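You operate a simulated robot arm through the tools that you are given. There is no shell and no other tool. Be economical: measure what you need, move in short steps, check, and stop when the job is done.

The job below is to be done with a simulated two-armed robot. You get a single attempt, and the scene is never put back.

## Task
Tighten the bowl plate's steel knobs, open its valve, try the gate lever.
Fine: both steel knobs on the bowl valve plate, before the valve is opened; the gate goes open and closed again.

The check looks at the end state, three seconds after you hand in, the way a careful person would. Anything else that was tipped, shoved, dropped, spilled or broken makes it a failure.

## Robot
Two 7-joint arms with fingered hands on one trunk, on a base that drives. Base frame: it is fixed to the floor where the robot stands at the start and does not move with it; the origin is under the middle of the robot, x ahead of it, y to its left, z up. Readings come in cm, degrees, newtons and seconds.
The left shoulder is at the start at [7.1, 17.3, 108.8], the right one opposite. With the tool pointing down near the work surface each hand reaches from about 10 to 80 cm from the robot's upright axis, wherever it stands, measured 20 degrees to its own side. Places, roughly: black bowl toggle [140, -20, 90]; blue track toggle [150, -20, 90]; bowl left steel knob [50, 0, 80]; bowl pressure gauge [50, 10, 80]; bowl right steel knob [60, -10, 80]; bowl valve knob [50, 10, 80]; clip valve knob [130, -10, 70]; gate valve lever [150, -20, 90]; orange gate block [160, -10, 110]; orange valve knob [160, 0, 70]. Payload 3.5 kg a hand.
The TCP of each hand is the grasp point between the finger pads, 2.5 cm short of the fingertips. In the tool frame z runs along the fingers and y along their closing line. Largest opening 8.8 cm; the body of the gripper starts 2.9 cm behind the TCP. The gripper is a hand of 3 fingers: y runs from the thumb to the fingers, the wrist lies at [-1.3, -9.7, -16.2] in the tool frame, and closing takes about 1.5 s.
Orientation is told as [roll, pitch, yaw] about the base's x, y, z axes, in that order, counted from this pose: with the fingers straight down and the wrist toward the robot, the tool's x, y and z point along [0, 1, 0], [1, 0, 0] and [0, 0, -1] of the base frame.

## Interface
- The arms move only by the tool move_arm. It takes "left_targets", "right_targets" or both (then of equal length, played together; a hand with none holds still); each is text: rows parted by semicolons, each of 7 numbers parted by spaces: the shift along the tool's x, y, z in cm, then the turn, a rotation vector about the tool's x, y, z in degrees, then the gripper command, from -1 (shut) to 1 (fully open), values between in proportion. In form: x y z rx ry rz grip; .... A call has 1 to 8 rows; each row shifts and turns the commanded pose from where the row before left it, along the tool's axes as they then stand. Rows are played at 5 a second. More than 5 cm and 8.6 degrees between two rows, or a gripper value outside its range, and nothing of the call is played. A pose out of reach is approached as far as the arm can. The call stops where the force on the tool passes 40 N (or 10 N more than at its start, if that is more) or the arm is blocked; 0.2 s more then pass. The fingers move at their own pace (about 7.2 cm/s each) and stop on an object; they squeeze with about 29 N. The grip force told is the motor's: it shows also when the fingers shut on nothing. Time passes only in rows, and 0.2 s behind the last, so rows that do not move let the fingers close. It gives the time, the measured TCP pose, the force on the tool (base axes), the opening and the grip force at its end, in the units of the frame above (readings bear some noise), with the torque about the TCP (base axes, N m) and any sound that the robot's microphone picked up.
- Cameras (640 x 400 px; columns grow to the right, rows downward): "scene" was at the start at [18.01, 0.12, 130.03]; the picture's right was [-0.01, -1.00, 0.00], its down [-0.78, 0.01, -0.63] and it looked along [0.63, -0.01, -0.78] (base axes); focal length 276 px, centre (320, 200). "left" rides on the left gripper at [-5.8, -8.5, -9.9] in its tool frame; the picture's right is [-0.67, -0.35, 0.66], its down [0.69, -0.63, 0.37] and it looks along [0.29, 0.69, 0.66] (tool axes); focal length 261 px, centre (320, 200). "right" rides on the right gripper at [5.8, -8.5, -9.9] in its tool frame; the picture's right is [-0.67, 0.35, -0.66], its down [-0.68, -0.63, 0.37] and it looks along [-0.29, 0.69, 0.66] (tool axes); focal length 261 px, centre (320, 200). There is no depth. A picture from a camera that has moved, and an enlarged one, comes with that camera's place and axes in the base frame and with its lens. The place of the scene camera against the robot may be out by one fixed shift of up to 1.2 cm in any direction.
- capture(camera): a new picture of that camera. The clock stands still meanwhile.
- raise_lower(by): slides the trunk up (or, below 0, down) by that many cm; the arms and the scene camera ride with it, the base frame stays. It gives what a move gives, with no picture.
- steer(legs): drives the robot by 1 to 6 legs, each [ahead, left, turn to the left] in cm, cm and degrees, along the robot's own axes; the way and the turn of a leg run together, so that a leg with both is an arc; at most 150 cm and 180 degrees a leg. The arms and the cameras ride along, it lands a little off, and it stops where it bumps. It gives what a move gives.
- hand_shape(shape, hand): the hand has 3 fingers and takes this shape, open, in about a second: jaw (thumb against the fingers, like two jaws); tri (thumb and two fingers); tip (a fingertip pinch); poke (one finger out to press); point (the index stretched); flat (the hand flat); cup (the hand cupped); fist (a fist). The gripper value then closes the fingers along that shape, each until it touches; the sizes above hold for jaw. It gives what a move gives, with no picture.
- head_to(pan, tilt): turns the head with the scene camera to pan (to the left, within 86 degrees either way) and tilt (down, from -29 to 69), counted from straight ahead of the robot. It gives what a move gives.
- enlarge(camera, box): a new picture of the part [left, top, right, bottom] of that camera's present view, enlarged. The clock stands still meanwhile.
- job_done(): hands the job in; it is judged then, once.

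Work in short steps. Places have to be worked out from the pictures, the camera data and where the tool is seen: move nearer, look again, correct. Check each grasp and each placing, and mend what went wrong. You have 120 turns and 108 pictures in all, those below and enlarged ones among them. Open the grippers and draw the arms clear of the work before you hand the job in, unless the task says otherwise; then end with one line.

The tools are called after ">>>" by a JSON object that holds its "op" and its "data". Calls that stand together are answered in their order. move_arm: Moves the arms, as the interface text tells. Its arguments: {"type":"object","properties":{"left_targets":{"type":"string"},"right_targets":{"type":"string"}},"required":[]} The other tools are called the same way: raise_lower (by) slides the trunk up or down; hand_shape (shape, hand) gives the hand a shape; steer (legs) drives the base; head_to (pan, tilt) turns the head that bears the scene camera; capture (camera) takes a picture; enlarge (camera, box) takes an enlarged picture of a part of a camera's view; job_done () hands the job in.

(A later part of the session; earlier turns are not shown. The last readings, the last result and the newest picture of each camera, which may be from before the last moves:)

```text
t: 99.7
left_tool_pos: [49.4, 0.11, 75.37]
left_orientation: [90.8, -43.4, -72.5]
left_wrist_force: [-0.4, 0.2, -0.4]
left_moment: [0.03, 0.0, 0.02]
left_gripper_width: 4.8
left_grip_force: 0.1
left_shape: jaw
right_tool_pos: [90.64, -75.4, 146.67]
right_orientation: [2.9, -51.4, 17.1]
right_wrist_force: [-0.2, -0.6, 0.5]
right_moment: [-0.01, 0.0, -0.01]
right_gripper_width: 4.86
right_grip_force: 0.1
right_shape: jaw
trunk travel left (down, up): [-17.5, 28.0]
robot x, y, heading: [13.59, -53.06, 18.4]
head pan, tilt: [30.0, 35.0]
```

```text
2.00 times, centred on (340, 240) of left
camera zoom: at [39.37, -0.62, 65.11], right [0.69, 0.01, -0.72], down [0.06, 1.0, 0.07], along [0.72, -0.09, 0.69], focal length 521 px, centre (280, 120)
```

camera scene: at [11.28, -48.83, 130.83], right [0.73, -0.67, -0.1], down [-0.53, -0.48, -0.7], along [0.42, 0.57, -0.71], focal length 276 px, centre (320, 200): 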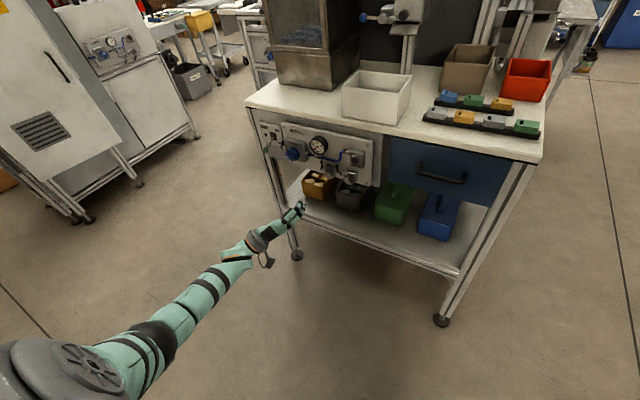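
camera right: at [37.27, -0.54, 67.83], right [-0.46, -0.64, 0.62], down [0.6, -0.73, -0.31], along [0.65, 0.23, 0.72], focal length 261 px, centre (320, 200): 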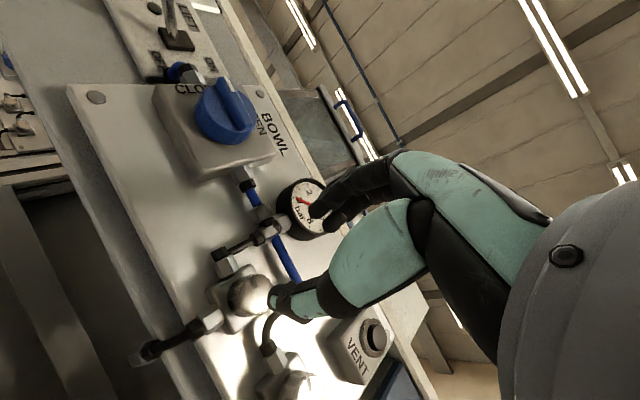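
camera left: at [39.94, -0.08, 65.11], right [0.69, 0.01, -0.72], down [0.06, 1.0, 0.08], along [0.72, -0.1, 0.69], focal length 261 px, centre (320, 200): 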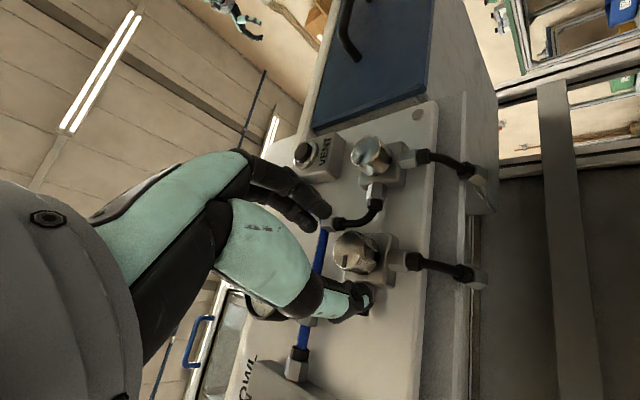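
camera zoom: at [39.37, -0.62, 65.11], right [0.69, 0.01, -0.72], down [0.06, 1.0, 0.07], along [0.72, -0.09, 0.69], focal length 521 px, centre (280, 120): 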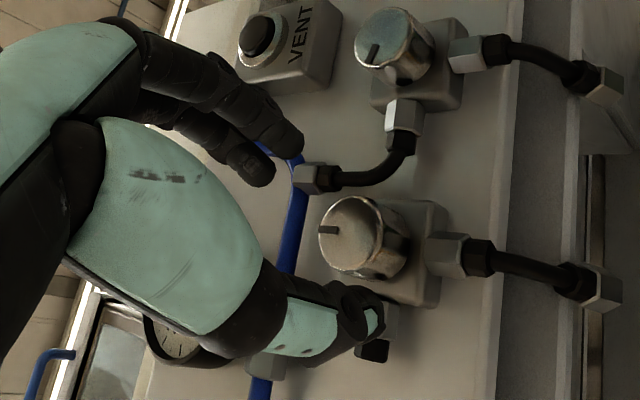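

The mark has moved from about 10:30 to about 12:00, and there was slip near the end, so it may have hit its stop. I'll regrip and test the torque.

>>> {"op": "move_arm", "data": {"left_targets": "0 0 1.5 0 0 0 0.1; 0 0 1.5 0 0 0 0.1; 0 0 0 0 0 0 -0.6; 0 0 0 0 0 0 -1; 0 0 0 0 0 0 -1; 0 0 0 0 0 0 -1; 0 0 0 0 0 0 -1"}}

>>> {"op": "move_arm", "data": {"left_targets": "0 0 0 0 0 8 -1; 0 0 0 0 0 8 -1"}}

>>> {"op": "enlarge", "data": {"camera": "left", "box": [220, 140, 460, 340]}}

```text
t: 101.3
left_tool_pos: [52.24, 1.16, 75.3]
left_orientation: [90.7, -43.3, -72.6]
left_wrist_force: [-1.6, -1.4, -4.2]
left_moment: [0.03, 0.19, 0.04]
left_gripper_width: 2.48
left_grip_force: 28.8
left_shape: jaw
right_tool_pos: [90.74, -75.34, 146.49]
right_orientation: [2.7, -51.4, 17.1]
right_wrist_force: [0.0, -0.4, 0.4]
right_moment: [0.02, -0.02, 0.01]
right_gripper_width: 4.86
right_grip_force: 0.1
right_shape: jaw
trunk travel left (down, up): [-17.5, 28.0]
robot x, y, heading: [13.24, -52.63, 18.4]
head pan, tilt: [30.0, 35.0]
```

```text
t: 101.9
left_tool_pos: [52.04, 1.28, 75.46]
left_orientation: [90.8, -27.3, -72.3]
left_wrist_force: [-3.3, 5.7, 5.6]
left_moment: [-0.05, -0.1, 0.15]
left_gripper_width: 2.08
left_grip_force: 28.9
left_shape: jaw
right_tool_pos: [90.56, -75.31, 146.76]
right_orientation: [2.7, -51.5, 17.1]
right_wrist_force: [0.0, -1.3, -0.4]
right_moment: [0.04, -0.03, -0.04]
right_gripper_width: 4.89
right_grip_force: 0.1
right_shape: jaw
trunk travel left (down, up): [-17.5, 28.0]
robot x, y, heading: [13.21, -52.75, 18.6]
head pan, tilt: [30.0, 35.0]
```

```text
2.00 times, centred on (340, 240) of left
camera zoom: at [41.34, 2.93, 66.2], right [0.63, 0.21, -0.75], down [0.07, 0.94, 0.33], along [0.77, -0.26, 0.58], focal length 521 px, centre (280, 120)
```

zoom: 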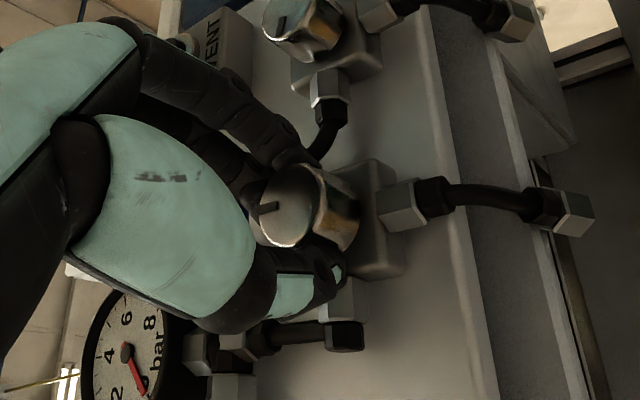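

The fingers seated into the flutes. I'll turn further to feel for the stop.

>>> {"op": "move_arm", "data": {"left_targets": "0 0 0 0 0 8 -1; 0 0 0 0 0 8 -1; 0 0 0 0 0 8 -1; 0 0 0 0 0 8 -1"}}

>>> {"op": "enlarge", "data": {"camera": "left", "box": [220, 140, 460, 340]}}

```text
t: 102.9
left_tool_pos: [52.17, 1.17, 75.7]
left_orientation: [90.9, 4.8, -72.0]
left_wrist_force: [3.5, 8.8, 23.2]
left_moment: [-0.13, -0.55, 0.16]
left_gripper_width: 2.12
left_grip_force: 29.4
left_shape: jaw
right_tool_pos: [90.41, -75.56, 146.82]
right_orientation: [2.9, -51.6, 16.9]
right_wrist_force: [-0.1, 0.4, -0.7]
right_moment: [0.02, 0.0, 0.02]
right_gripper_width: 4.86
right_grip_force: 0.1
right_shape: jaw
trunk travel left (down, up): [-17.5, 28.0]
robot x, y, heading: [13.23, -52.93, 18.2]
head pan, tilt: [30.0, 35.0]
```

```text
2.00 times, centred on (340, 240) of left
camera zoom: at [40.07, 6.66, 70.38], right [0.51, 0.59, -0.63], down [0.16, 0.65, 0.74], along [0.85, -0.48, 0.23], focal length 521 px, centre (280, 120)
```

zoom: 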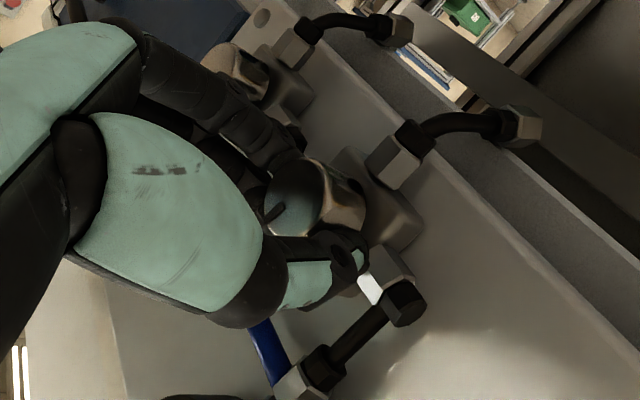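

The mark stayed put while the hand kept turning, and the force rose to 23 N, so it's at the stop. I'll give one more firm nudge, then release, back off and check the mark.

>>> {"op": "move_arm", "data": {"left_targets": "0 0 0 0 0 6 -1; 0 0 0 0 0 0 -1"}}

>>> {"op": "move_arm", "data": {"left_targets": "0 0 0 0 0 -4 -0.5; 0 0 0 0 0 0 0.1; 0 0 0 0 0 0 0.1; 0 0 -3 0 0 0 0.1; 0 0 -2 0 0 0 0.1"}}

>>> {"op": "move_arm", "data": {"left_targets": "0 0 0 0 0 -8.4 0.1; 0 0 0 0 0 -8.4 0.1; 0 0 0 0 0 -8.4 0.1; 0 0 0 0 0 -8.4 0.1; 0 0 0 0 0 -8.4 0.1; 0 0 0 0 0 -8 0.1"}}

>>> {"op": "enlarge", "data": {"camera": "left", "box": [220, 140, 460, 340]}}

```text
t: 103.5
left_tool_pos: [52.05, 1.06, 75.48]
left_orientation: [90.8, 10.8, -72.0]
left_wrist_force: [7.7, 6.1, 25.9]
left_moment: [-0.08, -0.62, 0.0]
left_gripper_width: 2.12
left_grip_force: 28.3
left_shape: jaw
right_tool_pos: [90.41, -75.77, 146.74]
right_orientation: [3.0, -51.5, 17.0]
right_wrist_force: [0.2, 0.7, 0.5]
right_moment: [0.0, 0.03, 0.0]
right_gripper_width: 4.86
right_grip_force: 0.1
right_shape: jaw
trunk travel left (down, up): [-17.5, 28.0]
robot x, y, heading: [13.09, -53.05, 18.4]
head pan, tilt: [30.0, 35.0]
```

```text
t: 104.7
left_tool_pos: [47.5, -0.5, 75.38]
left_orientation: [90.7, 6.7, -71.9]
left_wrist_force: [0.2, 0.3, -0.7]
left_moment: [-0.01, 0.01, 0.0]
left_gripper_width: 4.78
left_grip_force: 0.1
left_shape: jaw
right_tool_pos: [90.52, -75.35, 146.67]
right_orientation: [2.8, -51.5, 17.1]
right_wrist_force: [0.4, -0.5, 0.6]
right_moment: [0.01, -0.02, -0.01]
right_gripper_width: 4.87
right_grip_force: 0.0
right_shape: jaw
trunk travel left (down, up): [-17.5, 28.0]
robot x, y, heading: [13.84, -53.14, 18.3]
head pan, tilt: [30.0, 35.0]
```

```text
t: 106.1
left_tool_pos: [47.49, -0.37, 75.25]
left_orientation: [90.8, -43.5, -72.7]
left_wrist_force: [-0.3, -1.2, 0.7]
left_moment: [-0.03, -0.01, -0.02]
left_gripper_width: 4.79
left_grip_force: 0.1
left_shape: jaw
right_tool_pos: [90.72, -75.4, 146.48]
right_orientation: [2.9, -51.4, 17.1]
right_wrist_force: [-1.3, 0.4, 0.4]
right_moment: [0.0, 0.01, -0.01]
right_gripper_width: 4.86
right_grip_force: 0.1
right_shape: jaw
trunk travel left (down, up): [-17.5, 28.0]
robot x, y, heading: [13.69, -53.06, 18.2]
head pan, tilt: [30.0, 35.0]
```

```text
2.00 times, centred on (340, 240) of left
camera zoom: at [37.48, -1.25, 65.07], right [0.69, 0.01, -0.72], down [0.06, 1.0, 0.07], along [0.72, -0.09, 0.69], focal length 521 px, centre (280, 120)
```

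zoom: 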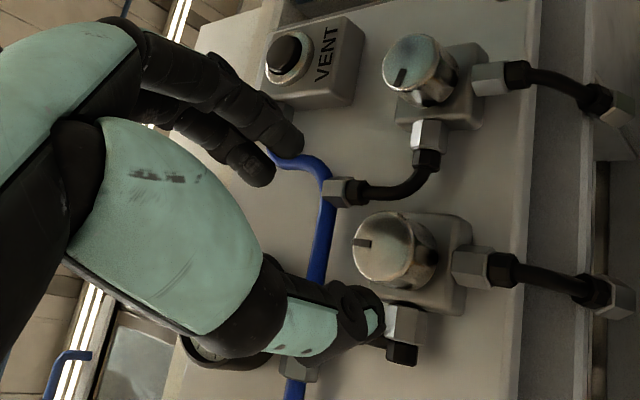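

The left knob is at its stop (mark at 12, unmoved after the retry). The right knob is 7 cm to the right with its mark still at 10:30. I'll drive 7 cm right.

>>> {"op": "steer", "data": {"legs": [[0, -7, 0]]}}

>>> {"op": "enlarge", "data": {"camera": "left", "box": [220, 140, 460, 340]}}

```text
t: 107.1
left_tool_pos: [49.53, -6.91, 75.32]
left_orientation: [90.9, -43.3, -72.4]
left_wrist_force: [0.1, 0.1, 0.9]
left_moment: [0.02, -0.03, 0.01]
left_gripper_width: 4.79
left_grip_force: 0.1
left_shape: jaw
right_tool_pos: [92.85, -81.83, 146.7]
right_orientation: [2.8, -51.4, 17.1]
right_wrist_force: [0.5, -0.5, -0.3]
right_moment: [0.05, 0.0, -0.02]
right_gripper_width: 4.87
right_grip_force: 0.0
right_shape: jaw
trunk travel left (down, up): [-17.5, 28.0]
robot x, y, heading: [15.58, -59.19, 18.3]
head pan, tilt: [30.0, 35.0]
```

```text
2.00 times, centred on (340, 240) of left
camera zoom: at [39.59, -7.8, 65.07], right [0.69, 0.01, -0.72], down [0.06, 1.0, 0.07], along [0.72, -0.09, 0.69], focal length 521 px, centre (280, 120)
```

zoom: 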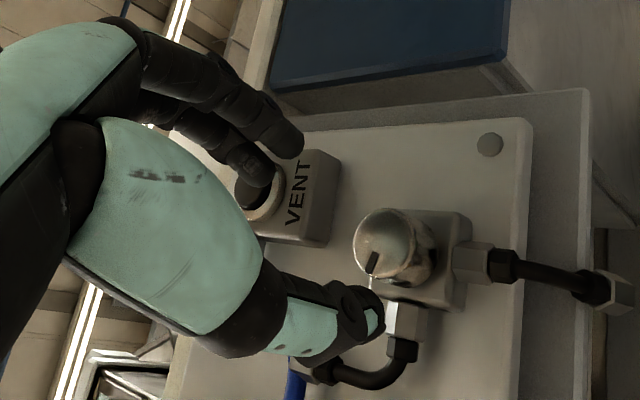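

The framing matches the left knob's. VENT is close to the fingers, so I'll narrow the opening and roll 8° away from it, then advance.

>>> {"op": "move_arm", "data": {"left_targets": "-0.1 0.11 0 0 0 8 -0.14; 0 0 0 0 0 0 -0.14; 0 0 1.5 0 0 0 -0.14; 0 0 1 0 0 0 -0.14"}}

>>> {"op": "enlarge", "data": {"camera": "left", "box": [220, 140, 460, 340]}}

>>> {"op": "enlarge", "data": {"camera": "scene", "box": [220, 130, 350, 220]}}

```text
t: 108.1
left_tool_pos: [51.97, -6.33, 75.27]
left_orientation: [90.6, -35.4, -72.5]
left_wrist_force: [0.7, -0.1, 0.2]
left_moment: [-0.01, -0.03, 0.01]
left_gripper_width: 3.81
left_grip_force: 0.1
left_shape: jaw
right_tool_pos: [92.81, -81.84, 146.76]
right_orientation: [2.6, -51.3, 17.2]
right_wrist_force: [0.4, 0.2, 0.4]
right_moment: [-0.01, 0.06, 0.02]
right_gripper_width: 4.84
right_grip_force: 0.1
right_shape: jaw
trunk travel left (down, up): [-17.5, 28.0]
robot x, y, heading: [15.74, -59.51, 18.1]
head pan, tilt: [30.0, 35.0]
```

```text
2.00 times, centred on (340, 240) of left
camera zoom: at [41.57, -5.85, 65.45], right [0.66, 0.11, -0.74], down [0.06, 0.98, 0.2], along [0.75, -0.18, 0.64], focal length 521 px, centre (280, 120)
```

zoom: 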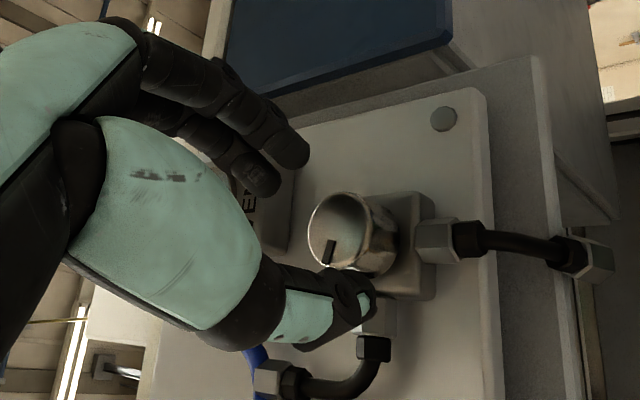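

```text
4.44 times, centred on (285, 175) of scene
camera zoom: at [30.56, -49.7, 130.83], right [0.74, -0.67, -0.1], down [-0.53, -0.48, -0.7], along [0.42, 0.57, -0.71], focal length 1225 px, centre (476, 311)
```

zoom: 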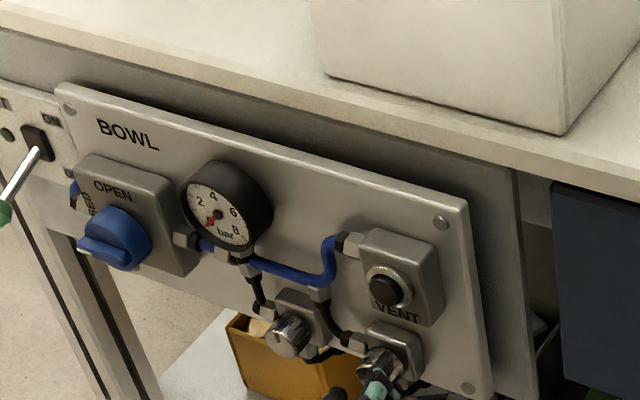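

Aligned; the cap face is 3.3 cm ahead. I'll advance 2.1 cm and grip.

>>> {"op": "move_arm", "data": {"left_targets": "0 0 1.1 0 0 0 -0.14; 0 0 1 0 0 0 -0.14; 0 0 0 0 0 0 -0.5; 0 0 0 0 0 0 -1; 0 0 0 0 0 0 -1; 0 0 0 0 0 0 -1; 0 0 0 0 0 0 -1"}}

>>> {"op": "enlarge", "data": {"camera": "left", "box": [220, 140, 460, 340]}}

```text
t: 109.7
left_tool_pos: [54.02, -5.66, 75.37]
left_orientation: [90.7, -35.3, -72.4]
left_wrist_force: [1.4, 1.1, -0.7]
left_moment: [0.01, 0.04, 0.0]
left_gripper_width: 1.76
left_grip_force: 29.1
left_shape: jaw
right_tool_pos: [92.8, -81.77, 146.64]
right_orientation: [2.7, -51.4, 17.1]
right_wrist_force: [-0.5, 0.8, 0.4]
right_moment: [-0.04, 0.01, 0.01]
right_gripper_width: 4.86
right_grip_force: 0.1
right_shape: jaw
trunk travel left (down, up): [-17.5, 28.0]
robot x, y, heading: [15.67, -59.69, 18.5]
head pan, tilt: [30.0, 35.0]
```

```text
2.00 times, centred on (340, 240) of left
camera zoom: at [43.57, -5.2, 65.46], right [0.66, 0.11, -0.74], down [0.07, 0.98, 0.2], along [0.75, -0.18, 0.64], focal length 521 px, centre (280, 120)
```

zoom: 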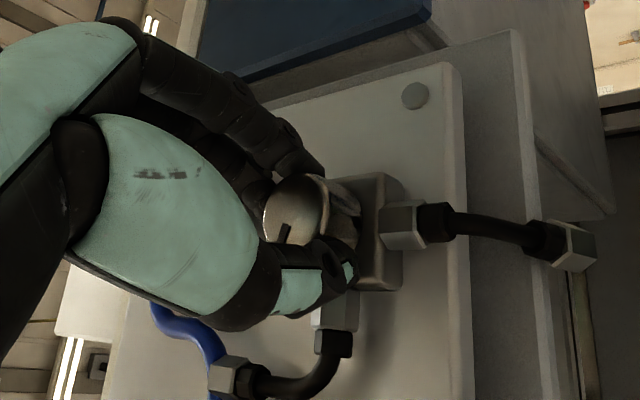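

Gripped, seated in the flutes at 1.76 cm. I'll turn clockwise in stages.

>>> {"op": "move_arm", "data": {"left_targets": "0 0 0 0 0 8 -1; 0 0 0 0 0 8 -1; 0 0 0 0 0 8 -1; 0 0 0 0 0 8 -1; 0 0 0 0 0 8 -1"}}

>>> {"op": "move_arm", "data": {"left_targets": "0 0 0 0 0 8 -1; 0 0 0 0 0 8 -1; 0 0 0 0 0 8 -1; 0 0 0 0 0 8 -1"}}

>>> {"op": "enlarge", "data": {"camera": "left", "box": [220, 140, 460, 340]}}

```text
t: 110.9
left_tool_pos: [54.09, -5.63, 75.3]
left_orientation: [90.4, 4.9, -72.0]
left_wrist_force: [0.1, -2.7, -2.9]
left_moment: [0.03, 0.05, -0.14]
left_gripper_width: 1.74
left_grip_force: 29.2
left_shape: jaw
right_tool_pos: [92.87, -81.84, 146.59]
right_orientation: [2.8, -51.4, 17.1]
right_wrist_force: [0.7, -0.1, 1.1]
right_moment: [-0.02, -0.04, 0.04]
right_gripper_width: 4.87
right_grip_force: 0.1
right_shape: jaw
trunk travel left (down, up): [-17.5, 28.0]
robot x, y, heading: [15.99, -59.76, 18.6]
head pan, tilt: [30.0, 35.0]
```

```text
t: 111.9
left_tool_pos: [54.03, -5.7, 75.39]
left_orientation: [90.6, 36.8, -71.6]
left_wrist_force: [-1.0, -4.9, -5.5]
left_moment: [-0.07, 0.12, -0.19]
left_gripper_width: 1.71
left_grip_force: 28.5
left_shape: jaw
right_tool_pos: [92.93, -81.81, 146.61]
right_orientation: [2.8, -51.4, 17.2]
right_wrist_force: [0.1, -0.4, 0.6]
right_moment: [0.02, -0.02, 0.03]
right_gripper_width: 4.86
right_grip_force: 0.0
right_shape: jaw
trunk travel left (down, up): [-17.5, 28.0]
robot x, y, heading: [15.52, -59.57, 18.3]
head pan, tilt: [30.0, 35.0]
```

```text
2.00 times, centred on (340, 240) of left
camera zoom: at [41.45, 1.11, 75.6], right [0.42, 0.85, -0.32], down [0.31, 0.2, 0.93], along [0.85, -0.49, -0.18], focal length 521 px, centre (280, 120)
```

zoom: 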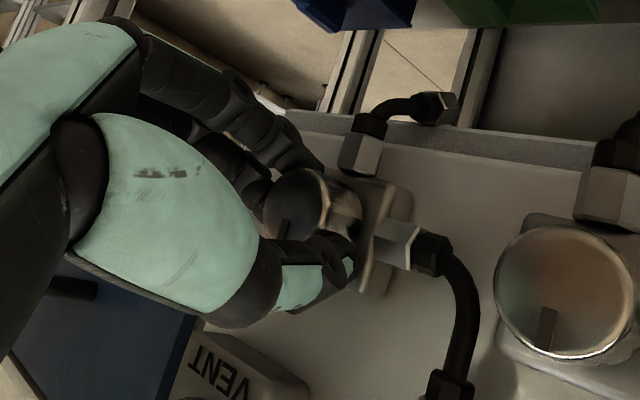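

The right knob's mark now lines up with the left knob's. I'll turn on to find the stop.

>>> {"op": "move_arm", "data": {"left_targets": "0 0 0 0 0 7 -1; 0 0 0 0 0 7 -1; 0 0 0 0 0 6 -1"}}

>>> {"op": "enlarge", "data": {"camera": "left", "box": [220, 140, 460, 340]}}

```text
t: 112.7
left_tool_pos: [54.12, -5.77, 75.54]
left_orientation: [91.1, 56.8, -71.2]
left_wrist_force: [0.2, -9.2, -0.7]
left_moment: [-0.18, -0.01, -0.24]
left_gripper_width: 1.67
left_grip_force: 29.3
left_shape: jaw
right_tool_pos: [92.84, -81.93, 146.51]
right_orientation: [2.9, -51.4, 17.1]
right_wrist_force: [0.1, 0.3, 0.5]
right_moment: [0.02, 0.02, 0.02]
right_gripper_width: 4.88
right_grip_force: 0.3
right_shape: jaw
trunk travel left (down, up): [-17.5, 28.0]
robot x, y, heading: [15.41, -59.71, 18.3]
head pan, tilt: [30.0, 35.0]
```

```text
2.00 times, centred on (340, 240) of left
camera zoom: at [41.71, 0.24, 79.21], right [0.39, 0.92, -0.07], down [0.41, -0.11, 0.91], along [0.82, -0.38, -0.42], focal length 521 px, centre (280, 120)
```

zoom: 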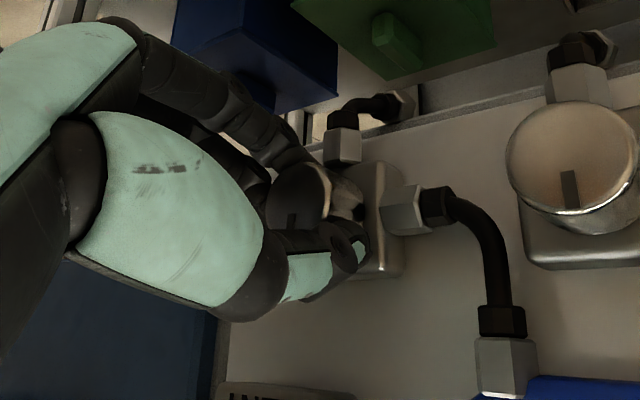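

The knob stayed parallel with the left one while the hand went on, so it's probably at its stop. I'll regrip once to confirm.

>>> {"op": "move_arm", "data": {"left_targets": "0 0 0 0 0 0 -0.14; 0 0 0 0 0 0 -0.1; 0 0 0 0 0 0 -0.1; 0 0 -3 0 0 0 -0.1; 0 0 -1 0 0 0 -0.1"}}

>>> {"op": "move_arm", "data": {"left_targets": "0 0 0 0 0 -8.4 -0.1; 0 0 0 0 0 -8.4 -0.1; 0 0 0 0 0 -8.4 -0.1; 0 0 0 0 0 -8.4 -0.1; 0 0 0 0 0 -8.4 -0.1; 0 0 0 0 0 -8.4 -0.1; 0 0 0 0 0 -8.4 -0.1; 0 0 0 0 0 -8.4 -0.1"}}

>>> {"op": "move_arm", "data": {"left_targets": "0 0 0 0 0 -8 -0.14; 0 0 0 0 0 -8 -0.14; 0 0 0 0 0 -8 -0.14; 0 0 0 0 0 0 -0.14"}}

>>> {"op": "enlarge", "data": {"camera": "left", "box": [220, 140, 460, 340]}}

```text
t: 113.9
left_tool_pos: [50.16, -6.83, 75.42]
left_orientation: [91.1, 56.7, -71.1]
left_wrist_force: [0.2, -0.4, 0.3]
left_moment: [0.02, 0.03, 0.02]
left_gripper_width: 3.92
left_grip_force: 0.0
left_shape: jaw
right_tool_pos: [92.74, -81.93, 146.72]
right_orientation: [2.8, -51.4, 17.2]
right_wrist_force: [0.0, 0.7, 0.2]
right_moment: [0.0, 0.0, -0.03]
right_gripper_width: 4.84
right_grip_force: 0.0
right_shape: jaw
trunk travel left (down, up): [-17.5, 28.0]
robot x, y, heading: [15.48, -59.46, 18.5]
head pan, tilt: [30.0, 35.0]
```

```text
t: 115.7
left_tool_pos: [50.29, -6.93, 75.34]
left_orientation: [90.6, -10.7, -72.0]
left_wrist_force: [-0.9, -0.1, -0.6]
left_moment: [0.01, -0.02, -0.04]
left_gripper_width: 3.95
left_grip_force: 0.1
left_shape: jaw
right_tool_pos: [92.86, -81.88, 146.57]
right_orientation: [2.7, -51.4, 17.2]
right_wrist_force: [-0.2, -0.7, 0.0]
right_moment: [-0.04, 0.01, 0.03]
right_gripper_width: 4.88
right_grip_force: 0.0
right_shape: jaw
trunk travel left (down, up): [-17.5, 28.0]
robot x, y, heading: [15.55, -59.51, 18.3]
head pan, tilt: [30.0, 35.0]
```

```text
t: 116.7
left_tool_pos: [50.31, -6.89, 75.39]
left_orientation: [90.7, -34.6, -72.5]
left_wrist_force: [-1.0, 0.8, 0.6]
left_moment: [0.01, 0.02, 0.0]
left_gripper_width: 3.85
left_grip_force: 0.1
left_shape: jaw
right_tool_pos: [92.81, -81.84, 146.64]
right_orientation: [2.9, -51.3, 17.0]
right_wrist_force: [-0.3, 0.7, 0.6]
right_moment: [0.01, 0.01, -0.02]
right_gripper_width: 4.84
right_grip_force: 0.2
right_shape: jaw
trunk travel left (down, up): [-17.5, 28.0]
robot x, y, heading: [15.5, -59.83, 18.5]
head pan, tilt: [30.0, 35.0]
```

```text
2.00 times, centred on (340, 240) of left
camera zoom: at [39.76, -6.32, 65.53], right [0.66, 0.12, -0.74], down [0.07, 0.98, 0.21], along [0.75, -0.19, 0.64], focal length 521 px, centre (280, 120)
```

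zoom: 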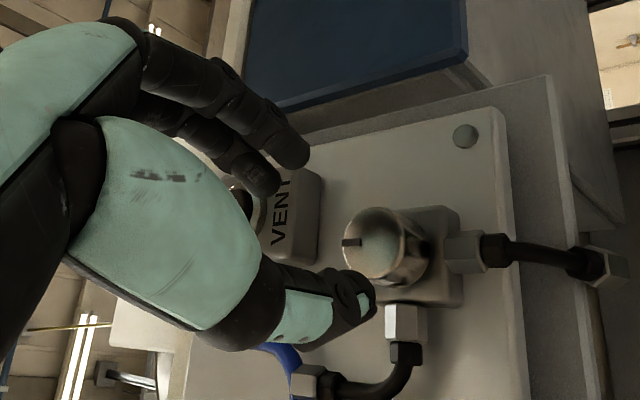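

The mark now points up. I'll regrip and turn once more to confirm it's at the stop.

>>> {"op": "move_arm", "data": {"left_targets": "0 0 2 0 0 0 -0.14; 0 0 1.9 0 0 0 -0.14; 0 0 0 0 0 0 -0.5; 0 0 0 0 0 0 -1; 0 0 0 0 0 0 -1; 0 0 0 0 0 0 -1; 0 0 0 0 0 0 -1"}}

>>> {"op": "move_arm", "data": {"left_targets": "0 0 0 0 0 8 -1; 0 0 0 0 0 8 -1; 0 0 0 0 0 8 -1; 0 0 0 0 0 8 -1; 0 0 0 0 0 8 -1; 0 0 0 0 0 8 -1"}}

>>> {"op": "enlarge", "data": {"camera": "left", "box": [220, 140, 460, 340]}}

```text
t: 118.3
left_tool_pos: [53.98, -5.71, 75.28]
left_orientation: [90.6, -34.5, -72.4]
left_wrist_force: [1.3, 1.6, -1.8]
left_moment: [0.0, 0.02, -0.02]
left_gripper_width: 1.75
left_grip_force: 29.2
left_shape: jaw
right_tool_pos: [92.89, -81.77, 146.66]
right_orientation: [2.8, -51.3, 17.1]
right_wrist_force: [-0.4, 0.4, -0.7]
right_moment: [0.0, 0.0, 0.01]
right_gripper_width: 4.88
right_grip_force: 0.0
right_shape: jaw
trunk travel left (down, up): [-17.5, 28.0]
robot x, y, heading: [15.92, -59.85, 18.1]
head pan, tilt: [30.0, 35.0]
```

```text
t: 119.7
left_tool_pos: [53.99, -5.88, 75.7]
left_orientation: [90.8, 13.7, -71.8]
left_wrist_force: [9.4, 1.5, 16.4]
left_moment: [-0.06, -0.49, -0.13]
left_gripper_width: 1.52
left_grip_force: 29.1
left_shape: jaw
right_tool_pos: [92.73, -82.16, 146.66]
right_orientation: [2.9, -51.5, 17.0]
right_wrist_force: [-0.1, 0.2, -0.1]
right_moment: [-0.01, -0.02, -0.02]
right_gripper_width: 4.85
right_grip_force: 0.1
right_shape: jaw
trunk travel left (down, up): [-17.5, 28.0]
robot x, y, heading: [15.47, -59.39, 18.2]
head pan, tilt: [30.0, 35.0]
```

```text
2.00 times, centred on (340, 240) of left
camera zoom: at [41.66, 0.36, 71.73], right [0.48, 0.68, -0.56], down [0.2, 0.54, 0.82], along [0.86, -0.5, 0.12], focal length 521 px, centre (280, 120)
```

zoom: 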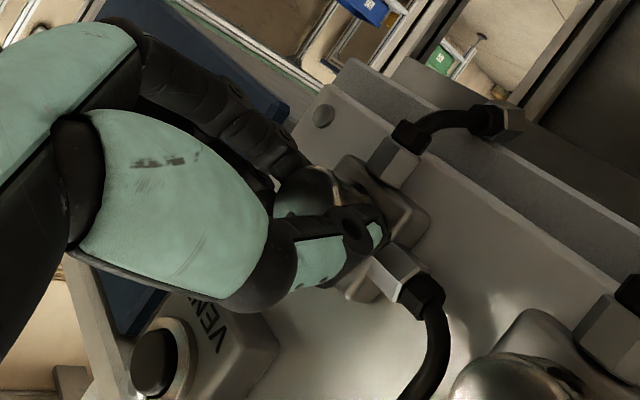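

The right knob is also at its stop (19 N with the fingers slipping). I'll release, back away 8 cm, and get a look at the valve.

>>> {"op": "move_arm", "data": {"left_targets": "0 0 0 0 0 -5 -0.5; 0 0 0 0 0 0 0.1; 0 0 0 0 0 0 0.1; 0 0 -3 0 0 0 0.1; 0 0 -3 0 0 0 0.4; 0 0 -3 0 0 0 0.6"}}

>>> {"op": "steer", "data": {"legs": [[0, 19.5, 0]]}}

>>> {"op": "move_arm", "data": {"left_targets": "0 0 0 0 0 -8 0.6; 0 0 0 0 0 -8 0.6; 0 0 0 0 0 -8 0.6; 0 0 0 0 0 -8 0.6; 0 0 0 0 0 -8 0.6; 0 0 0 0 0 -8 0.6"}}

>>> {"op": "capture", "data": {"camera": "left"}}

>>> {"op": "capture", "data": {"camera": "scene"}}

```text
t: 121.1
left_tool_pos: [45.36, -8.62, 75.2]
left_orientation: [90.6, 8.5, -71.9]
left_wrist_force: [-0.6, -0.6, 0.0]
left_moment: [0.02, 0.02, 0.05]
left_gripper_width: 7.01
left_grip_force: 0.0
left_shape: jaw
right_tool_pos: [92.92, -81.97, 146.68]
right_orientation: [2.9, -51.5, 17.0]
right_wrist_force: [-0.6, -0.5, 0.0]
right_moment: [0.02, 0.0, -0.03]
right_gripper_width: 4.87
right_grip_force: 0.0
right_shape: jaw
trunk travel left (down, up): [-17.5, 28.0]
robot x, y, heading: [15.44, -59.35, 18.4]
head pan, tilt: [30.0, 35.0]
```

```text
t: 122.7
left_tool_pos: [39.23, 10.05, 75.23]
left_orientation: [90.5, 8.5, -71.9]
left_wrist_force: [-0.9, -0.4, 0.3]
left_moment: [-0.03, 0.03, 0.02]
left_gripper_width: 7.01
left_grip_force: 0.1
left_shape: jaw
right_tool_pos: [86.76, -63.32, 146.67]
right_orientation: [2.8, -51.4, 17.2]
right_wrist_force: [0.6, 0.3, 0.6]
right_moment: [0.01, 0.0, -0.04]
right_gripper_width: 4.89
right_grip_force: 0.1
right_shape: jaw
trunk travel left (down, up): [-17.5, 28.0]
robot x, y, heading: [9.55, -41.14, 18.8]
head pan, tilt: [30.0, 35.0]
```

```text
t: 124.1
left_tool_pos: [39.29, 9.99, 75.2]
left_orientation: [90.8, -39.7, -72.4]
left_wrist_force: [0.8, 0.8, 0.9]
left_moment: [0.0, 0.02, 0.04]
left_gripper_width: 7.01
left_grip_force: 0.0
left_shape: jaw
right_tool_pos: [86.73, -63.28, 146.7]
right_orientation: [2.8, -51.3, 17.1]
right_wrist_force: [0.6, 0.5, -1.3]
right_moment: [-0.01, 0.02, 0.02]
right_gripper_width: 4.88
right_grip_force: 0.1
right_shape: jaw
trunk travel left (down, up): [-17.5, 28.0]
robot x, y, heading: [9.6, -41.42, 18.3]
head pan, tilt: [30.0, 35.0]
```

```text
56 pictures are left
camera left: at [29.01, 9.73, 65.19], right [0.68, 0.05, -0.73], down [0.06, 0.99, 0.13], along [0.73, -0.13, 0.67], focal length 261 px, centre (320, 200)
```

left: 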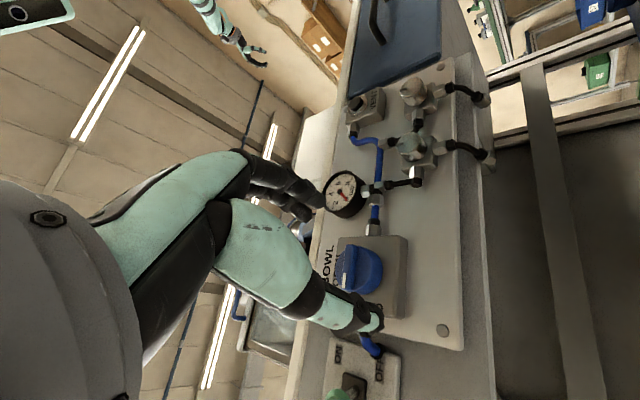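

```text
55 pictures are left
camera scene: at [24.45, -31.27, 130.83], right [0.74, -0.67, -0.1], down [-0.53, -0.48, -0.7], along [0.42, 0.57, -0.71], focal length 276 px, centre (320, 200)
```

scene: 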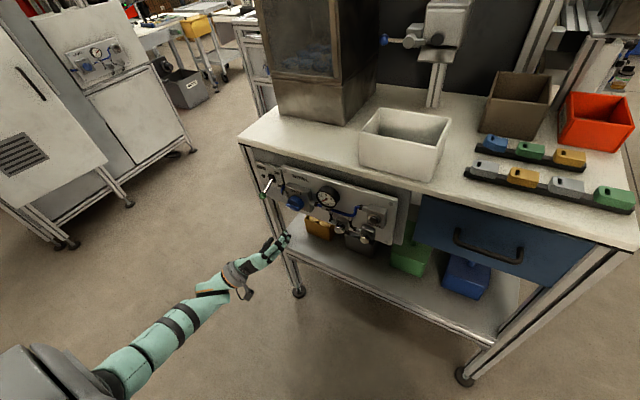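

I'll enlarge the valve for its bar direction and size.

>>> {"op": "enlarge", "data": {"camera": "left", "box": [300, 200, 420, 300]}}

>>> {"op": "enlarge", "data": {"camera": "scene", "box": [255, 165, 345, 225]}}

```text
4.00 times, centred on (360, 250) of left
camera zoom: at [29.01, 9.73, 65.19], right [0.68, 0.05, -0.73], down [0.06, 0.99, 0.13], along [0.73, -0.13, 0.67], focal length 1043 px, centre (160, 0)
```

zoom: 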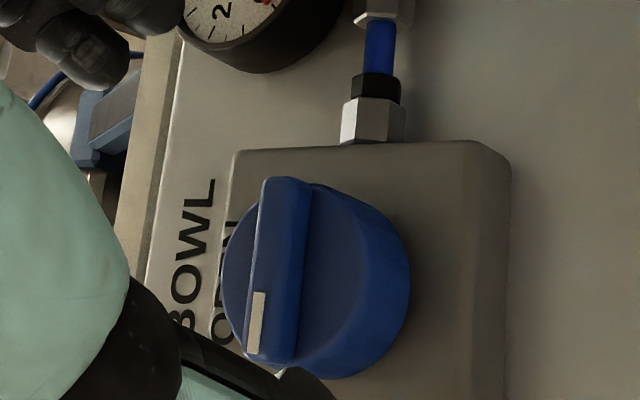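

```text
6.67 times, centred on (300, 195) of scene
camera zoom: at [24.45, -31.27, 130.83], right [0.74, -0.67, -0.1], down [-0.53, -0.48, -0.7], along [0.42, 0.57, -0.71], focal length 1837 px, centre (453, 233)
```

zoom: 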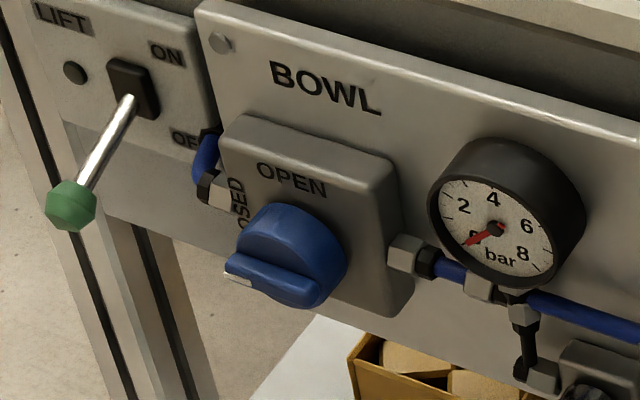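

The bar lies horizontal with the white mark at the left (CLOSED); the disc is about 4.6 cm wide, centred near [49.6,13.3,79.7]. I'll raise 4.5 cm, roll to the start side, advance 6 cm and check.

>>> {"op": "move_arm", "data": {"left_targets": "1.7 1.45 0 0 0 0 0.6; 1.75 1.45 0 0 0 0 0.6; 0 0 3 0 0 -6 0.6; 0 0 3 0 0 0 0.6"}}

>>> {"op": "capture", "data": {"camera": "left"}}

>>> {"op": "enlarge", "data": {"camera": "scene", "box": [235, 150, 355, 230]}}

```text
t: 125.1
left_tool_pos: [44.88, 11.83, 79.68]
left_orientation: [90.7, -45.5, -72.6]
left_wrist_force: [0.6, -0.2, 0.5]
left_moment: [-0.03, 0.0, 0.03]
left_gripper_width: 7.02
left_grip_force: 0.1
left_shape: jaw
right_tool_pos: [86.81, -63.28, 146.61]
right_orientation: [2.7, -51.3, 17.3]
right_wrist_force: [0.1, -0.4, -0.2]
right_moment: [-0.02, 0.0, 0.0]
right_gripper_width: 4.87
right_grip_force: 0.0
right_shape: jaw
trunk travel left (down, up): [-17.5, 28.0]
robot x, y, heading: [9.63, -41.09, 18.4]
head pan, tilt: [30.0, 35.0]
```

```text
52 pictures are left
camera left: at [34.96, 10.52, 69.48], right [0.7, -0.02, -0.71], down [0.06, 1.0, 0.03], along [0.71, -0.07, 0.7], focal length 261 px, centre (320, 200)
```

left: 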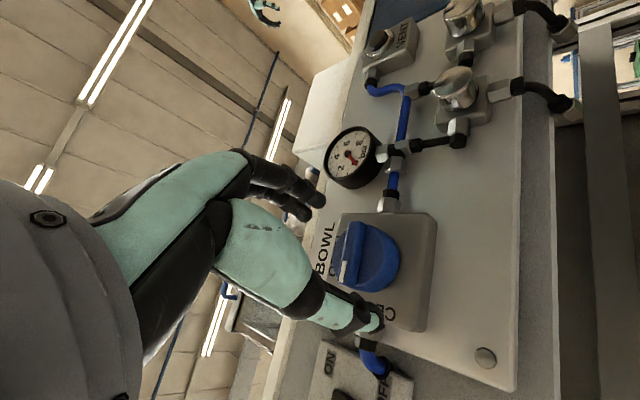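

```text
5.00 times, centred on (295, 190) of scene
camera zoom: at [24.49, -31.23, 130.82], right [0.74, -0.67, -0.1], down [-0.53, -0.48, -0.7], along [0.42, 0.57, -0.71], focal length 1378 px, centre (445, 250)
```

zoom: 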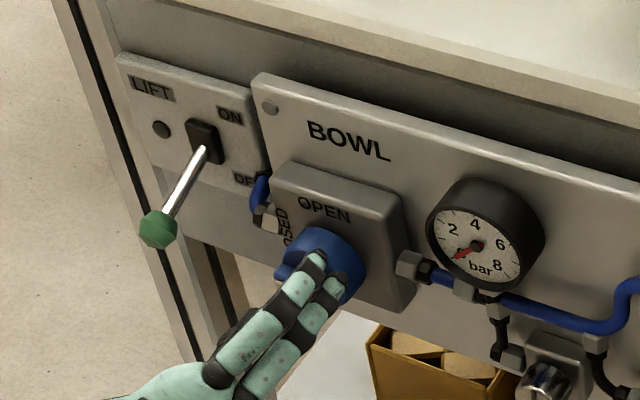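

The fingers straddle the disc. The valve centre looks about 0.5 cm right and 0.6 cm up of the TCP line; I'll correct, advance 2 cm and check.

>>> {"op": "move_arm", "data": {"left_targets": "0.1 0.75 0 0 0 0 0.5; 0 0 1 0 0 0 0.5; 0 0 1 0 0 0 0.5"}}

>>> {"op": "enlarge", "data": {"camera": "left", "box": [240, 160, 440, 360]}}

```text
t: 125.9
left_tool_pos: [47.02, 11.96, 80.39]
left_orientation: [90.7, -45.5, -72.5]
left_wrist_force: [0.1, -0.7, -0.2]
left_moment: [0.04, -0.02, 0.04]
left_gripper_width: 6.64
left_grip_force: 0.0
left_shape: jaw
right_tool_pos: [86.83, -63.22, 146.66]
right_orientation: [2.8, -51.4, 17.3]
right_wrist_force: [0.3, 0.5, 0.3]
right_moment: [0.01, 0.02, 0.0]
right_gripper_width: 4.86
right_grip_force: 0.0
right_shape: jaw
trunk travel left (down, up): [-17.5, 28.0]
robot x, y, heading: [9.53, -41.22, 18.3]
head pan, tilt: [30.0, 35.0]
```

```text
2.00 times, centred on (340, 260) of left
camera zoom: at [37.02, 10.71, 70.12], right [0.7, -0.02, -0.71], down [0.06, 1.0, 0.03], along [0.71, -0.07, 0.7], focal length 521 px, centre (280, 80)
```

zoom: 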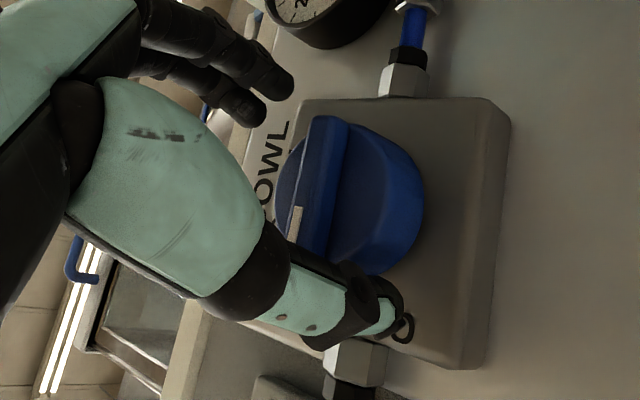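

By comparison with the small knobs' track, the axis is aligned and the bar face is 2.3 cm ahead of the TCP. I'll advance 2.2 cm so the tips reach the disc rim, then close.

>>> {"op": "move_arm", "data": {"left_targets": "0 0 1.1 0 0 0 0.5; 0 0 1.1 0 0 0 0.5; 0 0 0 0 0 0 0; 0 0 0 0 0 0 -0.5; 0 0 0 0 0 0 -1; 0 0 0 0 0 0 -1; 0 0 0 0 0 0 -1"}}

>>> {"op": "enlarge", "data": {"camera": "left", "box": [220, 140, 460, 340]}}

```text
t: 126.5
left_tool_pos: [48.02, 12.33, 80.3]
left_orientation: [90.6, -45.7, -72.5]
left_wrist_force: [-21.7, -10.7, 4.0]
left_moment: [-0.24, 0.65, 0.65]
left_gripper_width: 6.47
left_grip_force: 0.0
left_shape: jaw
right_tool_pos: [86.6, -63.24, 146.52]
right_orientation: [2.8, -51.5, 17.3]
right_wrist_force: [-0.2, 0.4, -0.5]
right_moment: [0.01, -0.01, -0.02]
right_gripper_width: 4.89
right_grip_force: 0.1
right_shape: jaw
trunk travel left (down, up): [-17.5, 28.0]
robot x, y, heading: [9.28, -41.19, 18.5]
head pan, tilt: [30.0, 35.0]
stopped in row 2 (left hand): the force on the tool passed its limit at 45 N (the readings are from after the stop); the commanded pose is now the measured one
```

```text
2.00 times, centred on (340, 240) of left
camera zoom: at [38.08, 11.09, 70.03], right [0.7, -0.02, -0.71], down [0.06, 1.0, 0.03], along [0.71, -0.07, 0.7], focal length 521 px, centre (280, 120)
```

zoom: 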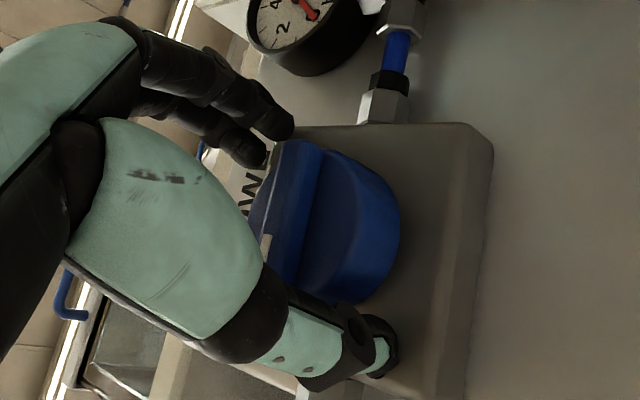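

The thumb tip touched the valve block, so the depth is already enough. I'll back off 3 mm and close on the disc.

>>> {"op": "move_arm", "data": {"left_targets": "0 0 -0.4 0 0 0 0.45; 0 0 0 0 0 0 0; 0 0 0 0 0 0 -0.5; 0 0 0 0 0 0 -1; 0 0 0 0 0 0 -1; 0 0 0 0 0 0 -1"}}

>>> {"op": "enlarge", "data": {"camera": "left", "box": [220, 140, 460, 340]}}

```text
t: 127.8
left_tool_pos: [47.94, 12.2, 80.24]
left_orientation: [90.6, -45.7, -72.4]
left_wrist_force: [2.3, 4.0, 0.0]
left_moment: [0.04, 0.0, 0.05]
left_gripper_width: 3.36
left_grip_force: 28.7
left_shape: jaw
right_tool_pos: [86.77, -63.18, 146.5]
right_orientation: [2.8, -51.4, 17.3]
right_wrist_force: [-0.9, 0.4, -0.1]
right_moment: [-0.02, 0.05, 0.01]
right_gripper_width: 4.88
right_grip_force: 0.1
right_shape: jaw
trunk travel left (down, up): [-17.5, 28.0]
robot x, y, heading: [9.79, -40.89, 18.1]
head pan, tilt: [30.0, 35.0]
```

```text
2.00 times, centred on (340, 240) of left
camera zoom: at [37.93, 11.06, 69.95], right [0.7, -0.02, -0.71], down [0.06, 1.0, 0.03], along [0.71, -0.06, 0.7], focal length 521 px, centre (280, 120)
```

zoom: 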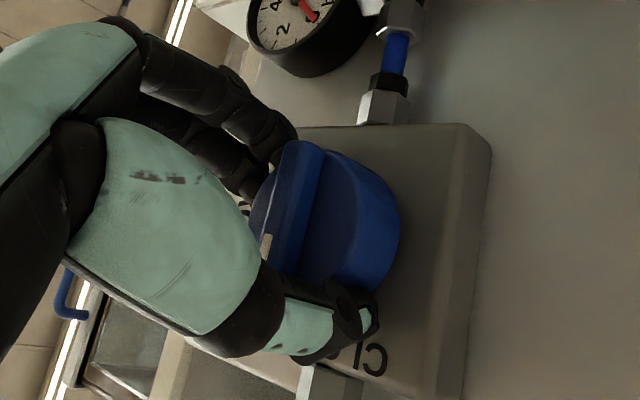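

It's gripped at 3.36 cm with negligible side force. I'll turn clockwise 40° in steps and check.

>>> {"op": "move_arm", "data": {"left_targets": "0 0 0 0 0 8 -1; 0 0 0 0 0 8 -1; 0 0 0 0 0 8 -1; 0 0 0 0 0 8 -1; 0 0 0 0 0 8 -1"}}

>>> {"op": "enlarge", "data": {"camera": "left", "box": [220, 140, 460, 340]}}

```text
t: 129.1
left_tool_pos: [47.83, 12.24, 80.26]
left_orientation: [90.3, -5.6, -72.2]
left_wrist_force: [3.0, -4.4, -2.4]
left_moment: [-0.04, 0.02, -0.19]
left_gripper_width: 3.24
left_grip_force: 29.4
left_shape: jaw
right_tool_pos: [86.86, -63.23, 146.6]
right_orientation: [2.8, -51.5, 17.3]
right_wrist_force: [0.8, 0.3, 0.1]
right_moment: [0.04, -0.05, 0.04]
right_gripper_width: 4.88
right_grip_force: 0.1
right_shape: jaw
trunk travel left (down, up): [-17.5, 28.0]
robot x, y, heading: [9.47, -41.59, 18.4]
head pan, tilt: [30.0, 35.0]
```

```text
2.00 times, centred on (340, 240) of left
camera zoom: at [36.04, 16.79, 73.51], right [0.54, 0.47, -0.7], down [0.13, 0.77, 0.62], along [0.83, -0.43, 0.35], focal length 521 px, centre (280, 120)
```

zoom: 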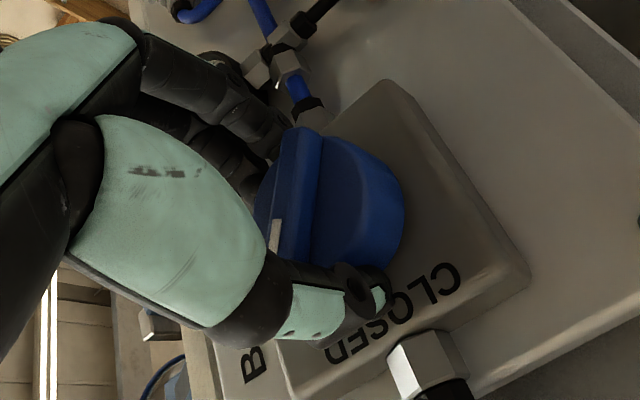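

The valve is turning with the hand. I'll continue through the remaining 50°.

>>> {"op": "move_arm", "data": {"left_targets": "0 0 0 0 0 8 -1; 0 0 0 0 0 8 -1; 0 0 0 0 0 8 -1; 0 0 0 0 0 8 -1; 0 0 0 0 0 8 -1; 0 0 0 0 0 8 -1"}}

>>> {"op": "enlarge", "data": {"camera": "left", "box": [220, 140, 460, 340]}}

>>> {"op": "enlarge", "data": {"camera": "scene", "box": [235, 150, 355, 230]}}

```text
t: 130.4
left_tool_pos: [47.79, 12.21, 80.27]
left_orientation: [90.4, 42.4, -71.8]
left_wrist_force: [2.2, -13.4, -10.0]
left_moment: [-0.19, 0.28, -0.44]
left_gripper_width: 3.15
left_grip_force: 29.0
left_shape: jaw
right_tool_pos: [87.03, -63.22, 146.39]
right_orientation: [2.9, -51.3, 17.2]
right_wrist_force: [1.7, -1.1, 0.2]
right_moment: [-0.01, -0.02, -0.02]
right_gripper_width: 4.85
right_grip_force: 0.0
right_shape: jaw
trunk travel left (down, up): [-17.5, 28.0]
robot x, y, heading: [9.46, -41.12, 18.5]
head pan, tilt: [30.0, 35.0]
```

```text
2.00 times, centred on (340, 240) of left
camera zoom: at [35.3, 18.89, 81.51], right [0.41, 0.88, -0.26], down [0.34, 0.11, 0.93], along [0.85, -0.47, -0.25], focal length 521 px, centre (280, 120)
```

zoom: 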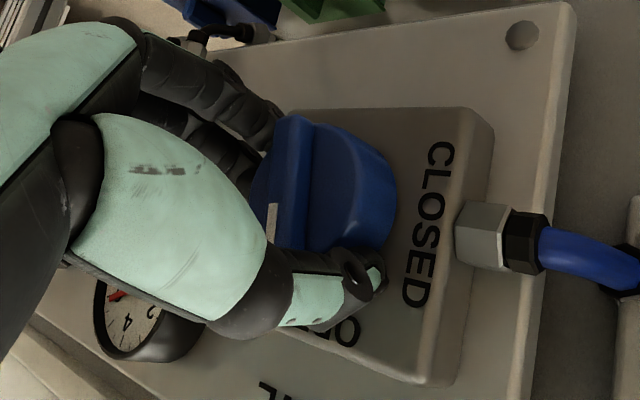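

```text
5.00 times, centred on (295, 190) of scene
camera zoom: at [24.58, -31.35, 130.81], right [0.74, -0.67, -0.1], down [-0.53, -0.48, -0.7], along [0.42, 0.57, -0.71], focal length 1378 px, centre (445, 250)
```

zoom: 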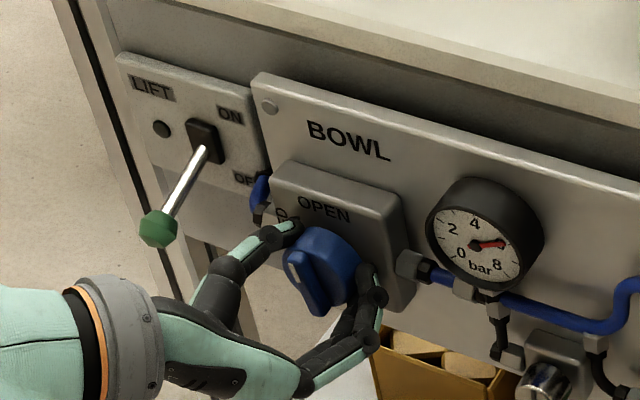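

The gauge jumped to 6+ bar and the bar's white mark points at OPEN. One last small nudge to the stop, then I'll release and back off.

>>> {"op": "move_arm", "data": {"left_targets": "0 0 0 0 0 6 -1; 0 0 0 0 0 0 -1; 0 0 0 0 0 -4 -0.6; 0 0 0 0 0 0 0.5; 0 0 0 0 0 0 0.5; 0 0 -3 0 0 0 0.5; 0 0 -4 0 0 0 0.5; 0 0 -4 0 0 0 0.5"}}

>>> {"op": "enlarge", "data": {"camera": "scene", "box": [255, 160, 405, 260]}}

```text
t: 132.2
left_tool_pos: [37.32, 8.92, 80.51]
left_orientation: [90.7, 44.4, -71.6]
left_wrist_force: [-1.0, 0.1, -0.2]
left_moment: [-0.02, -0.01, -0.01]
left_gripper_width: 6.59
left_grip_force: 0.1
left_shape: jaw
right_tool_pos: [86.63, -63.26, 146.58]
right_orientation: [2.9, -51.5, 17.2]
right_wrist_force: [0.1, -0.3, -0.8]
right_moment: [0.02, 0.0, 0.0]
right_gripper_width: 4.87
right_grip_force: 0.0
right_shape: jaw
trunk travel left (down, up): [-17.5, 28.0]
robot x, y, heading: [9.49, -41.65, 18.4]
head pan, tilt: [30.0, 35.0]
```

```text
4.00 times, centred on (330, 210) of scene
camera zoom: at [24.32, -31.3, 130.85], right [0.74, -0.67, -0.1], down [-0.53, -0.48, -0.7], along [0.42, 0.57, -0.71], focal length 1102 px, centre (280, 160)
```

zoom: 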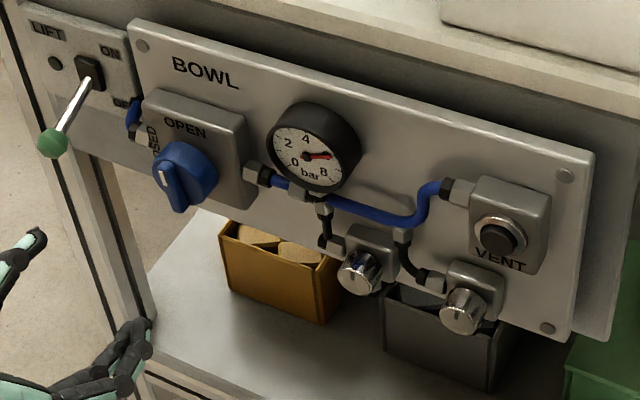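

The valve is open, the gauge shows pressure, and both knob marks are up. Now for the gate lever: I'll back away, shift right, and look toward the far right side of the bowl feeder.

>>> {"op": "steer", "data": {"legs": [[-25, 0, 0], [0, -55, 0]]}}

>>> {"op": "head_to", "data": {"pan": 5, "tilt": 5}}

>>> {"op": "capture", "data": {"camera": "scene"}}

```text
t: 136.8
left_tool_pos: [31.25, -51.17, 80.21]
left_orientation: [90.4, 44.3, -71.6]
left_wrist_force: [-0.1, 0.4, -0.5]
left_moment: [0.0, -0.02, 0.0]
left_gripper_width: 6.58
left_grip_force: 0.0
left_shape: jaw
right_tool_pos: [80.58, -123.34, 146.59]
right_orientation: [2.7, -51.4, 17.3]
right_wrist_force: [-0.2, 0.3, 0.8]
right_moment: [-0.04, -0.01, 0.01]
right_gripper_width: 4.87
right_grip_force: 0.0
right_shape: jaw
trunk travel left (down, up): [-17.5, 28.0]
robot x, y, heading: [3.49, -100.99, 18.4]
head pan, tilt: [30.0, 35.0]
```

```text
t: 137.8
left_tool_pos: [31.39, -51.14, 80.31]
left_orientation: [90.5, 44.4, -71.7]
left_wrist_force: [0.4, 0.2, 0.9]
left_moment: [0.0, 0.03, -0.01]
left_gripper_width: 6.56
left_grip_force: 0.0
left_shape: jaw
right_tool_pos: [80.66, -123.18, 146.62]
right_orientation: [2.6, -51.4, 17.2]
right_wrist_force: [-0.7, -1.2, 0.8]
right_moment: [0.03, 0.0, 0.02]
right_gripper_width: 4.86
right_grip_force: 0.0
right_shape: jaw
trunk travel left (down, up): [-17.5, 28.0]
robot x, y, heading: [3.36, -100.86, 18.8]
head pan, tilt: [5.0, 5.0]
```

```text
43 pictures are left
camera scene: at [21.72, -93.9, 135.23], right [0.4, -0.92, -0.02], down [-0.27, -0.1, -0.96], along [0.88, 0.38, -0.29], focal length 276 px, centre (320, 200)
```

scene: 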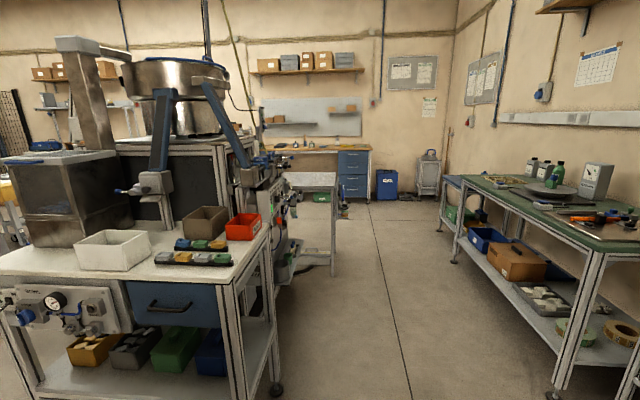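

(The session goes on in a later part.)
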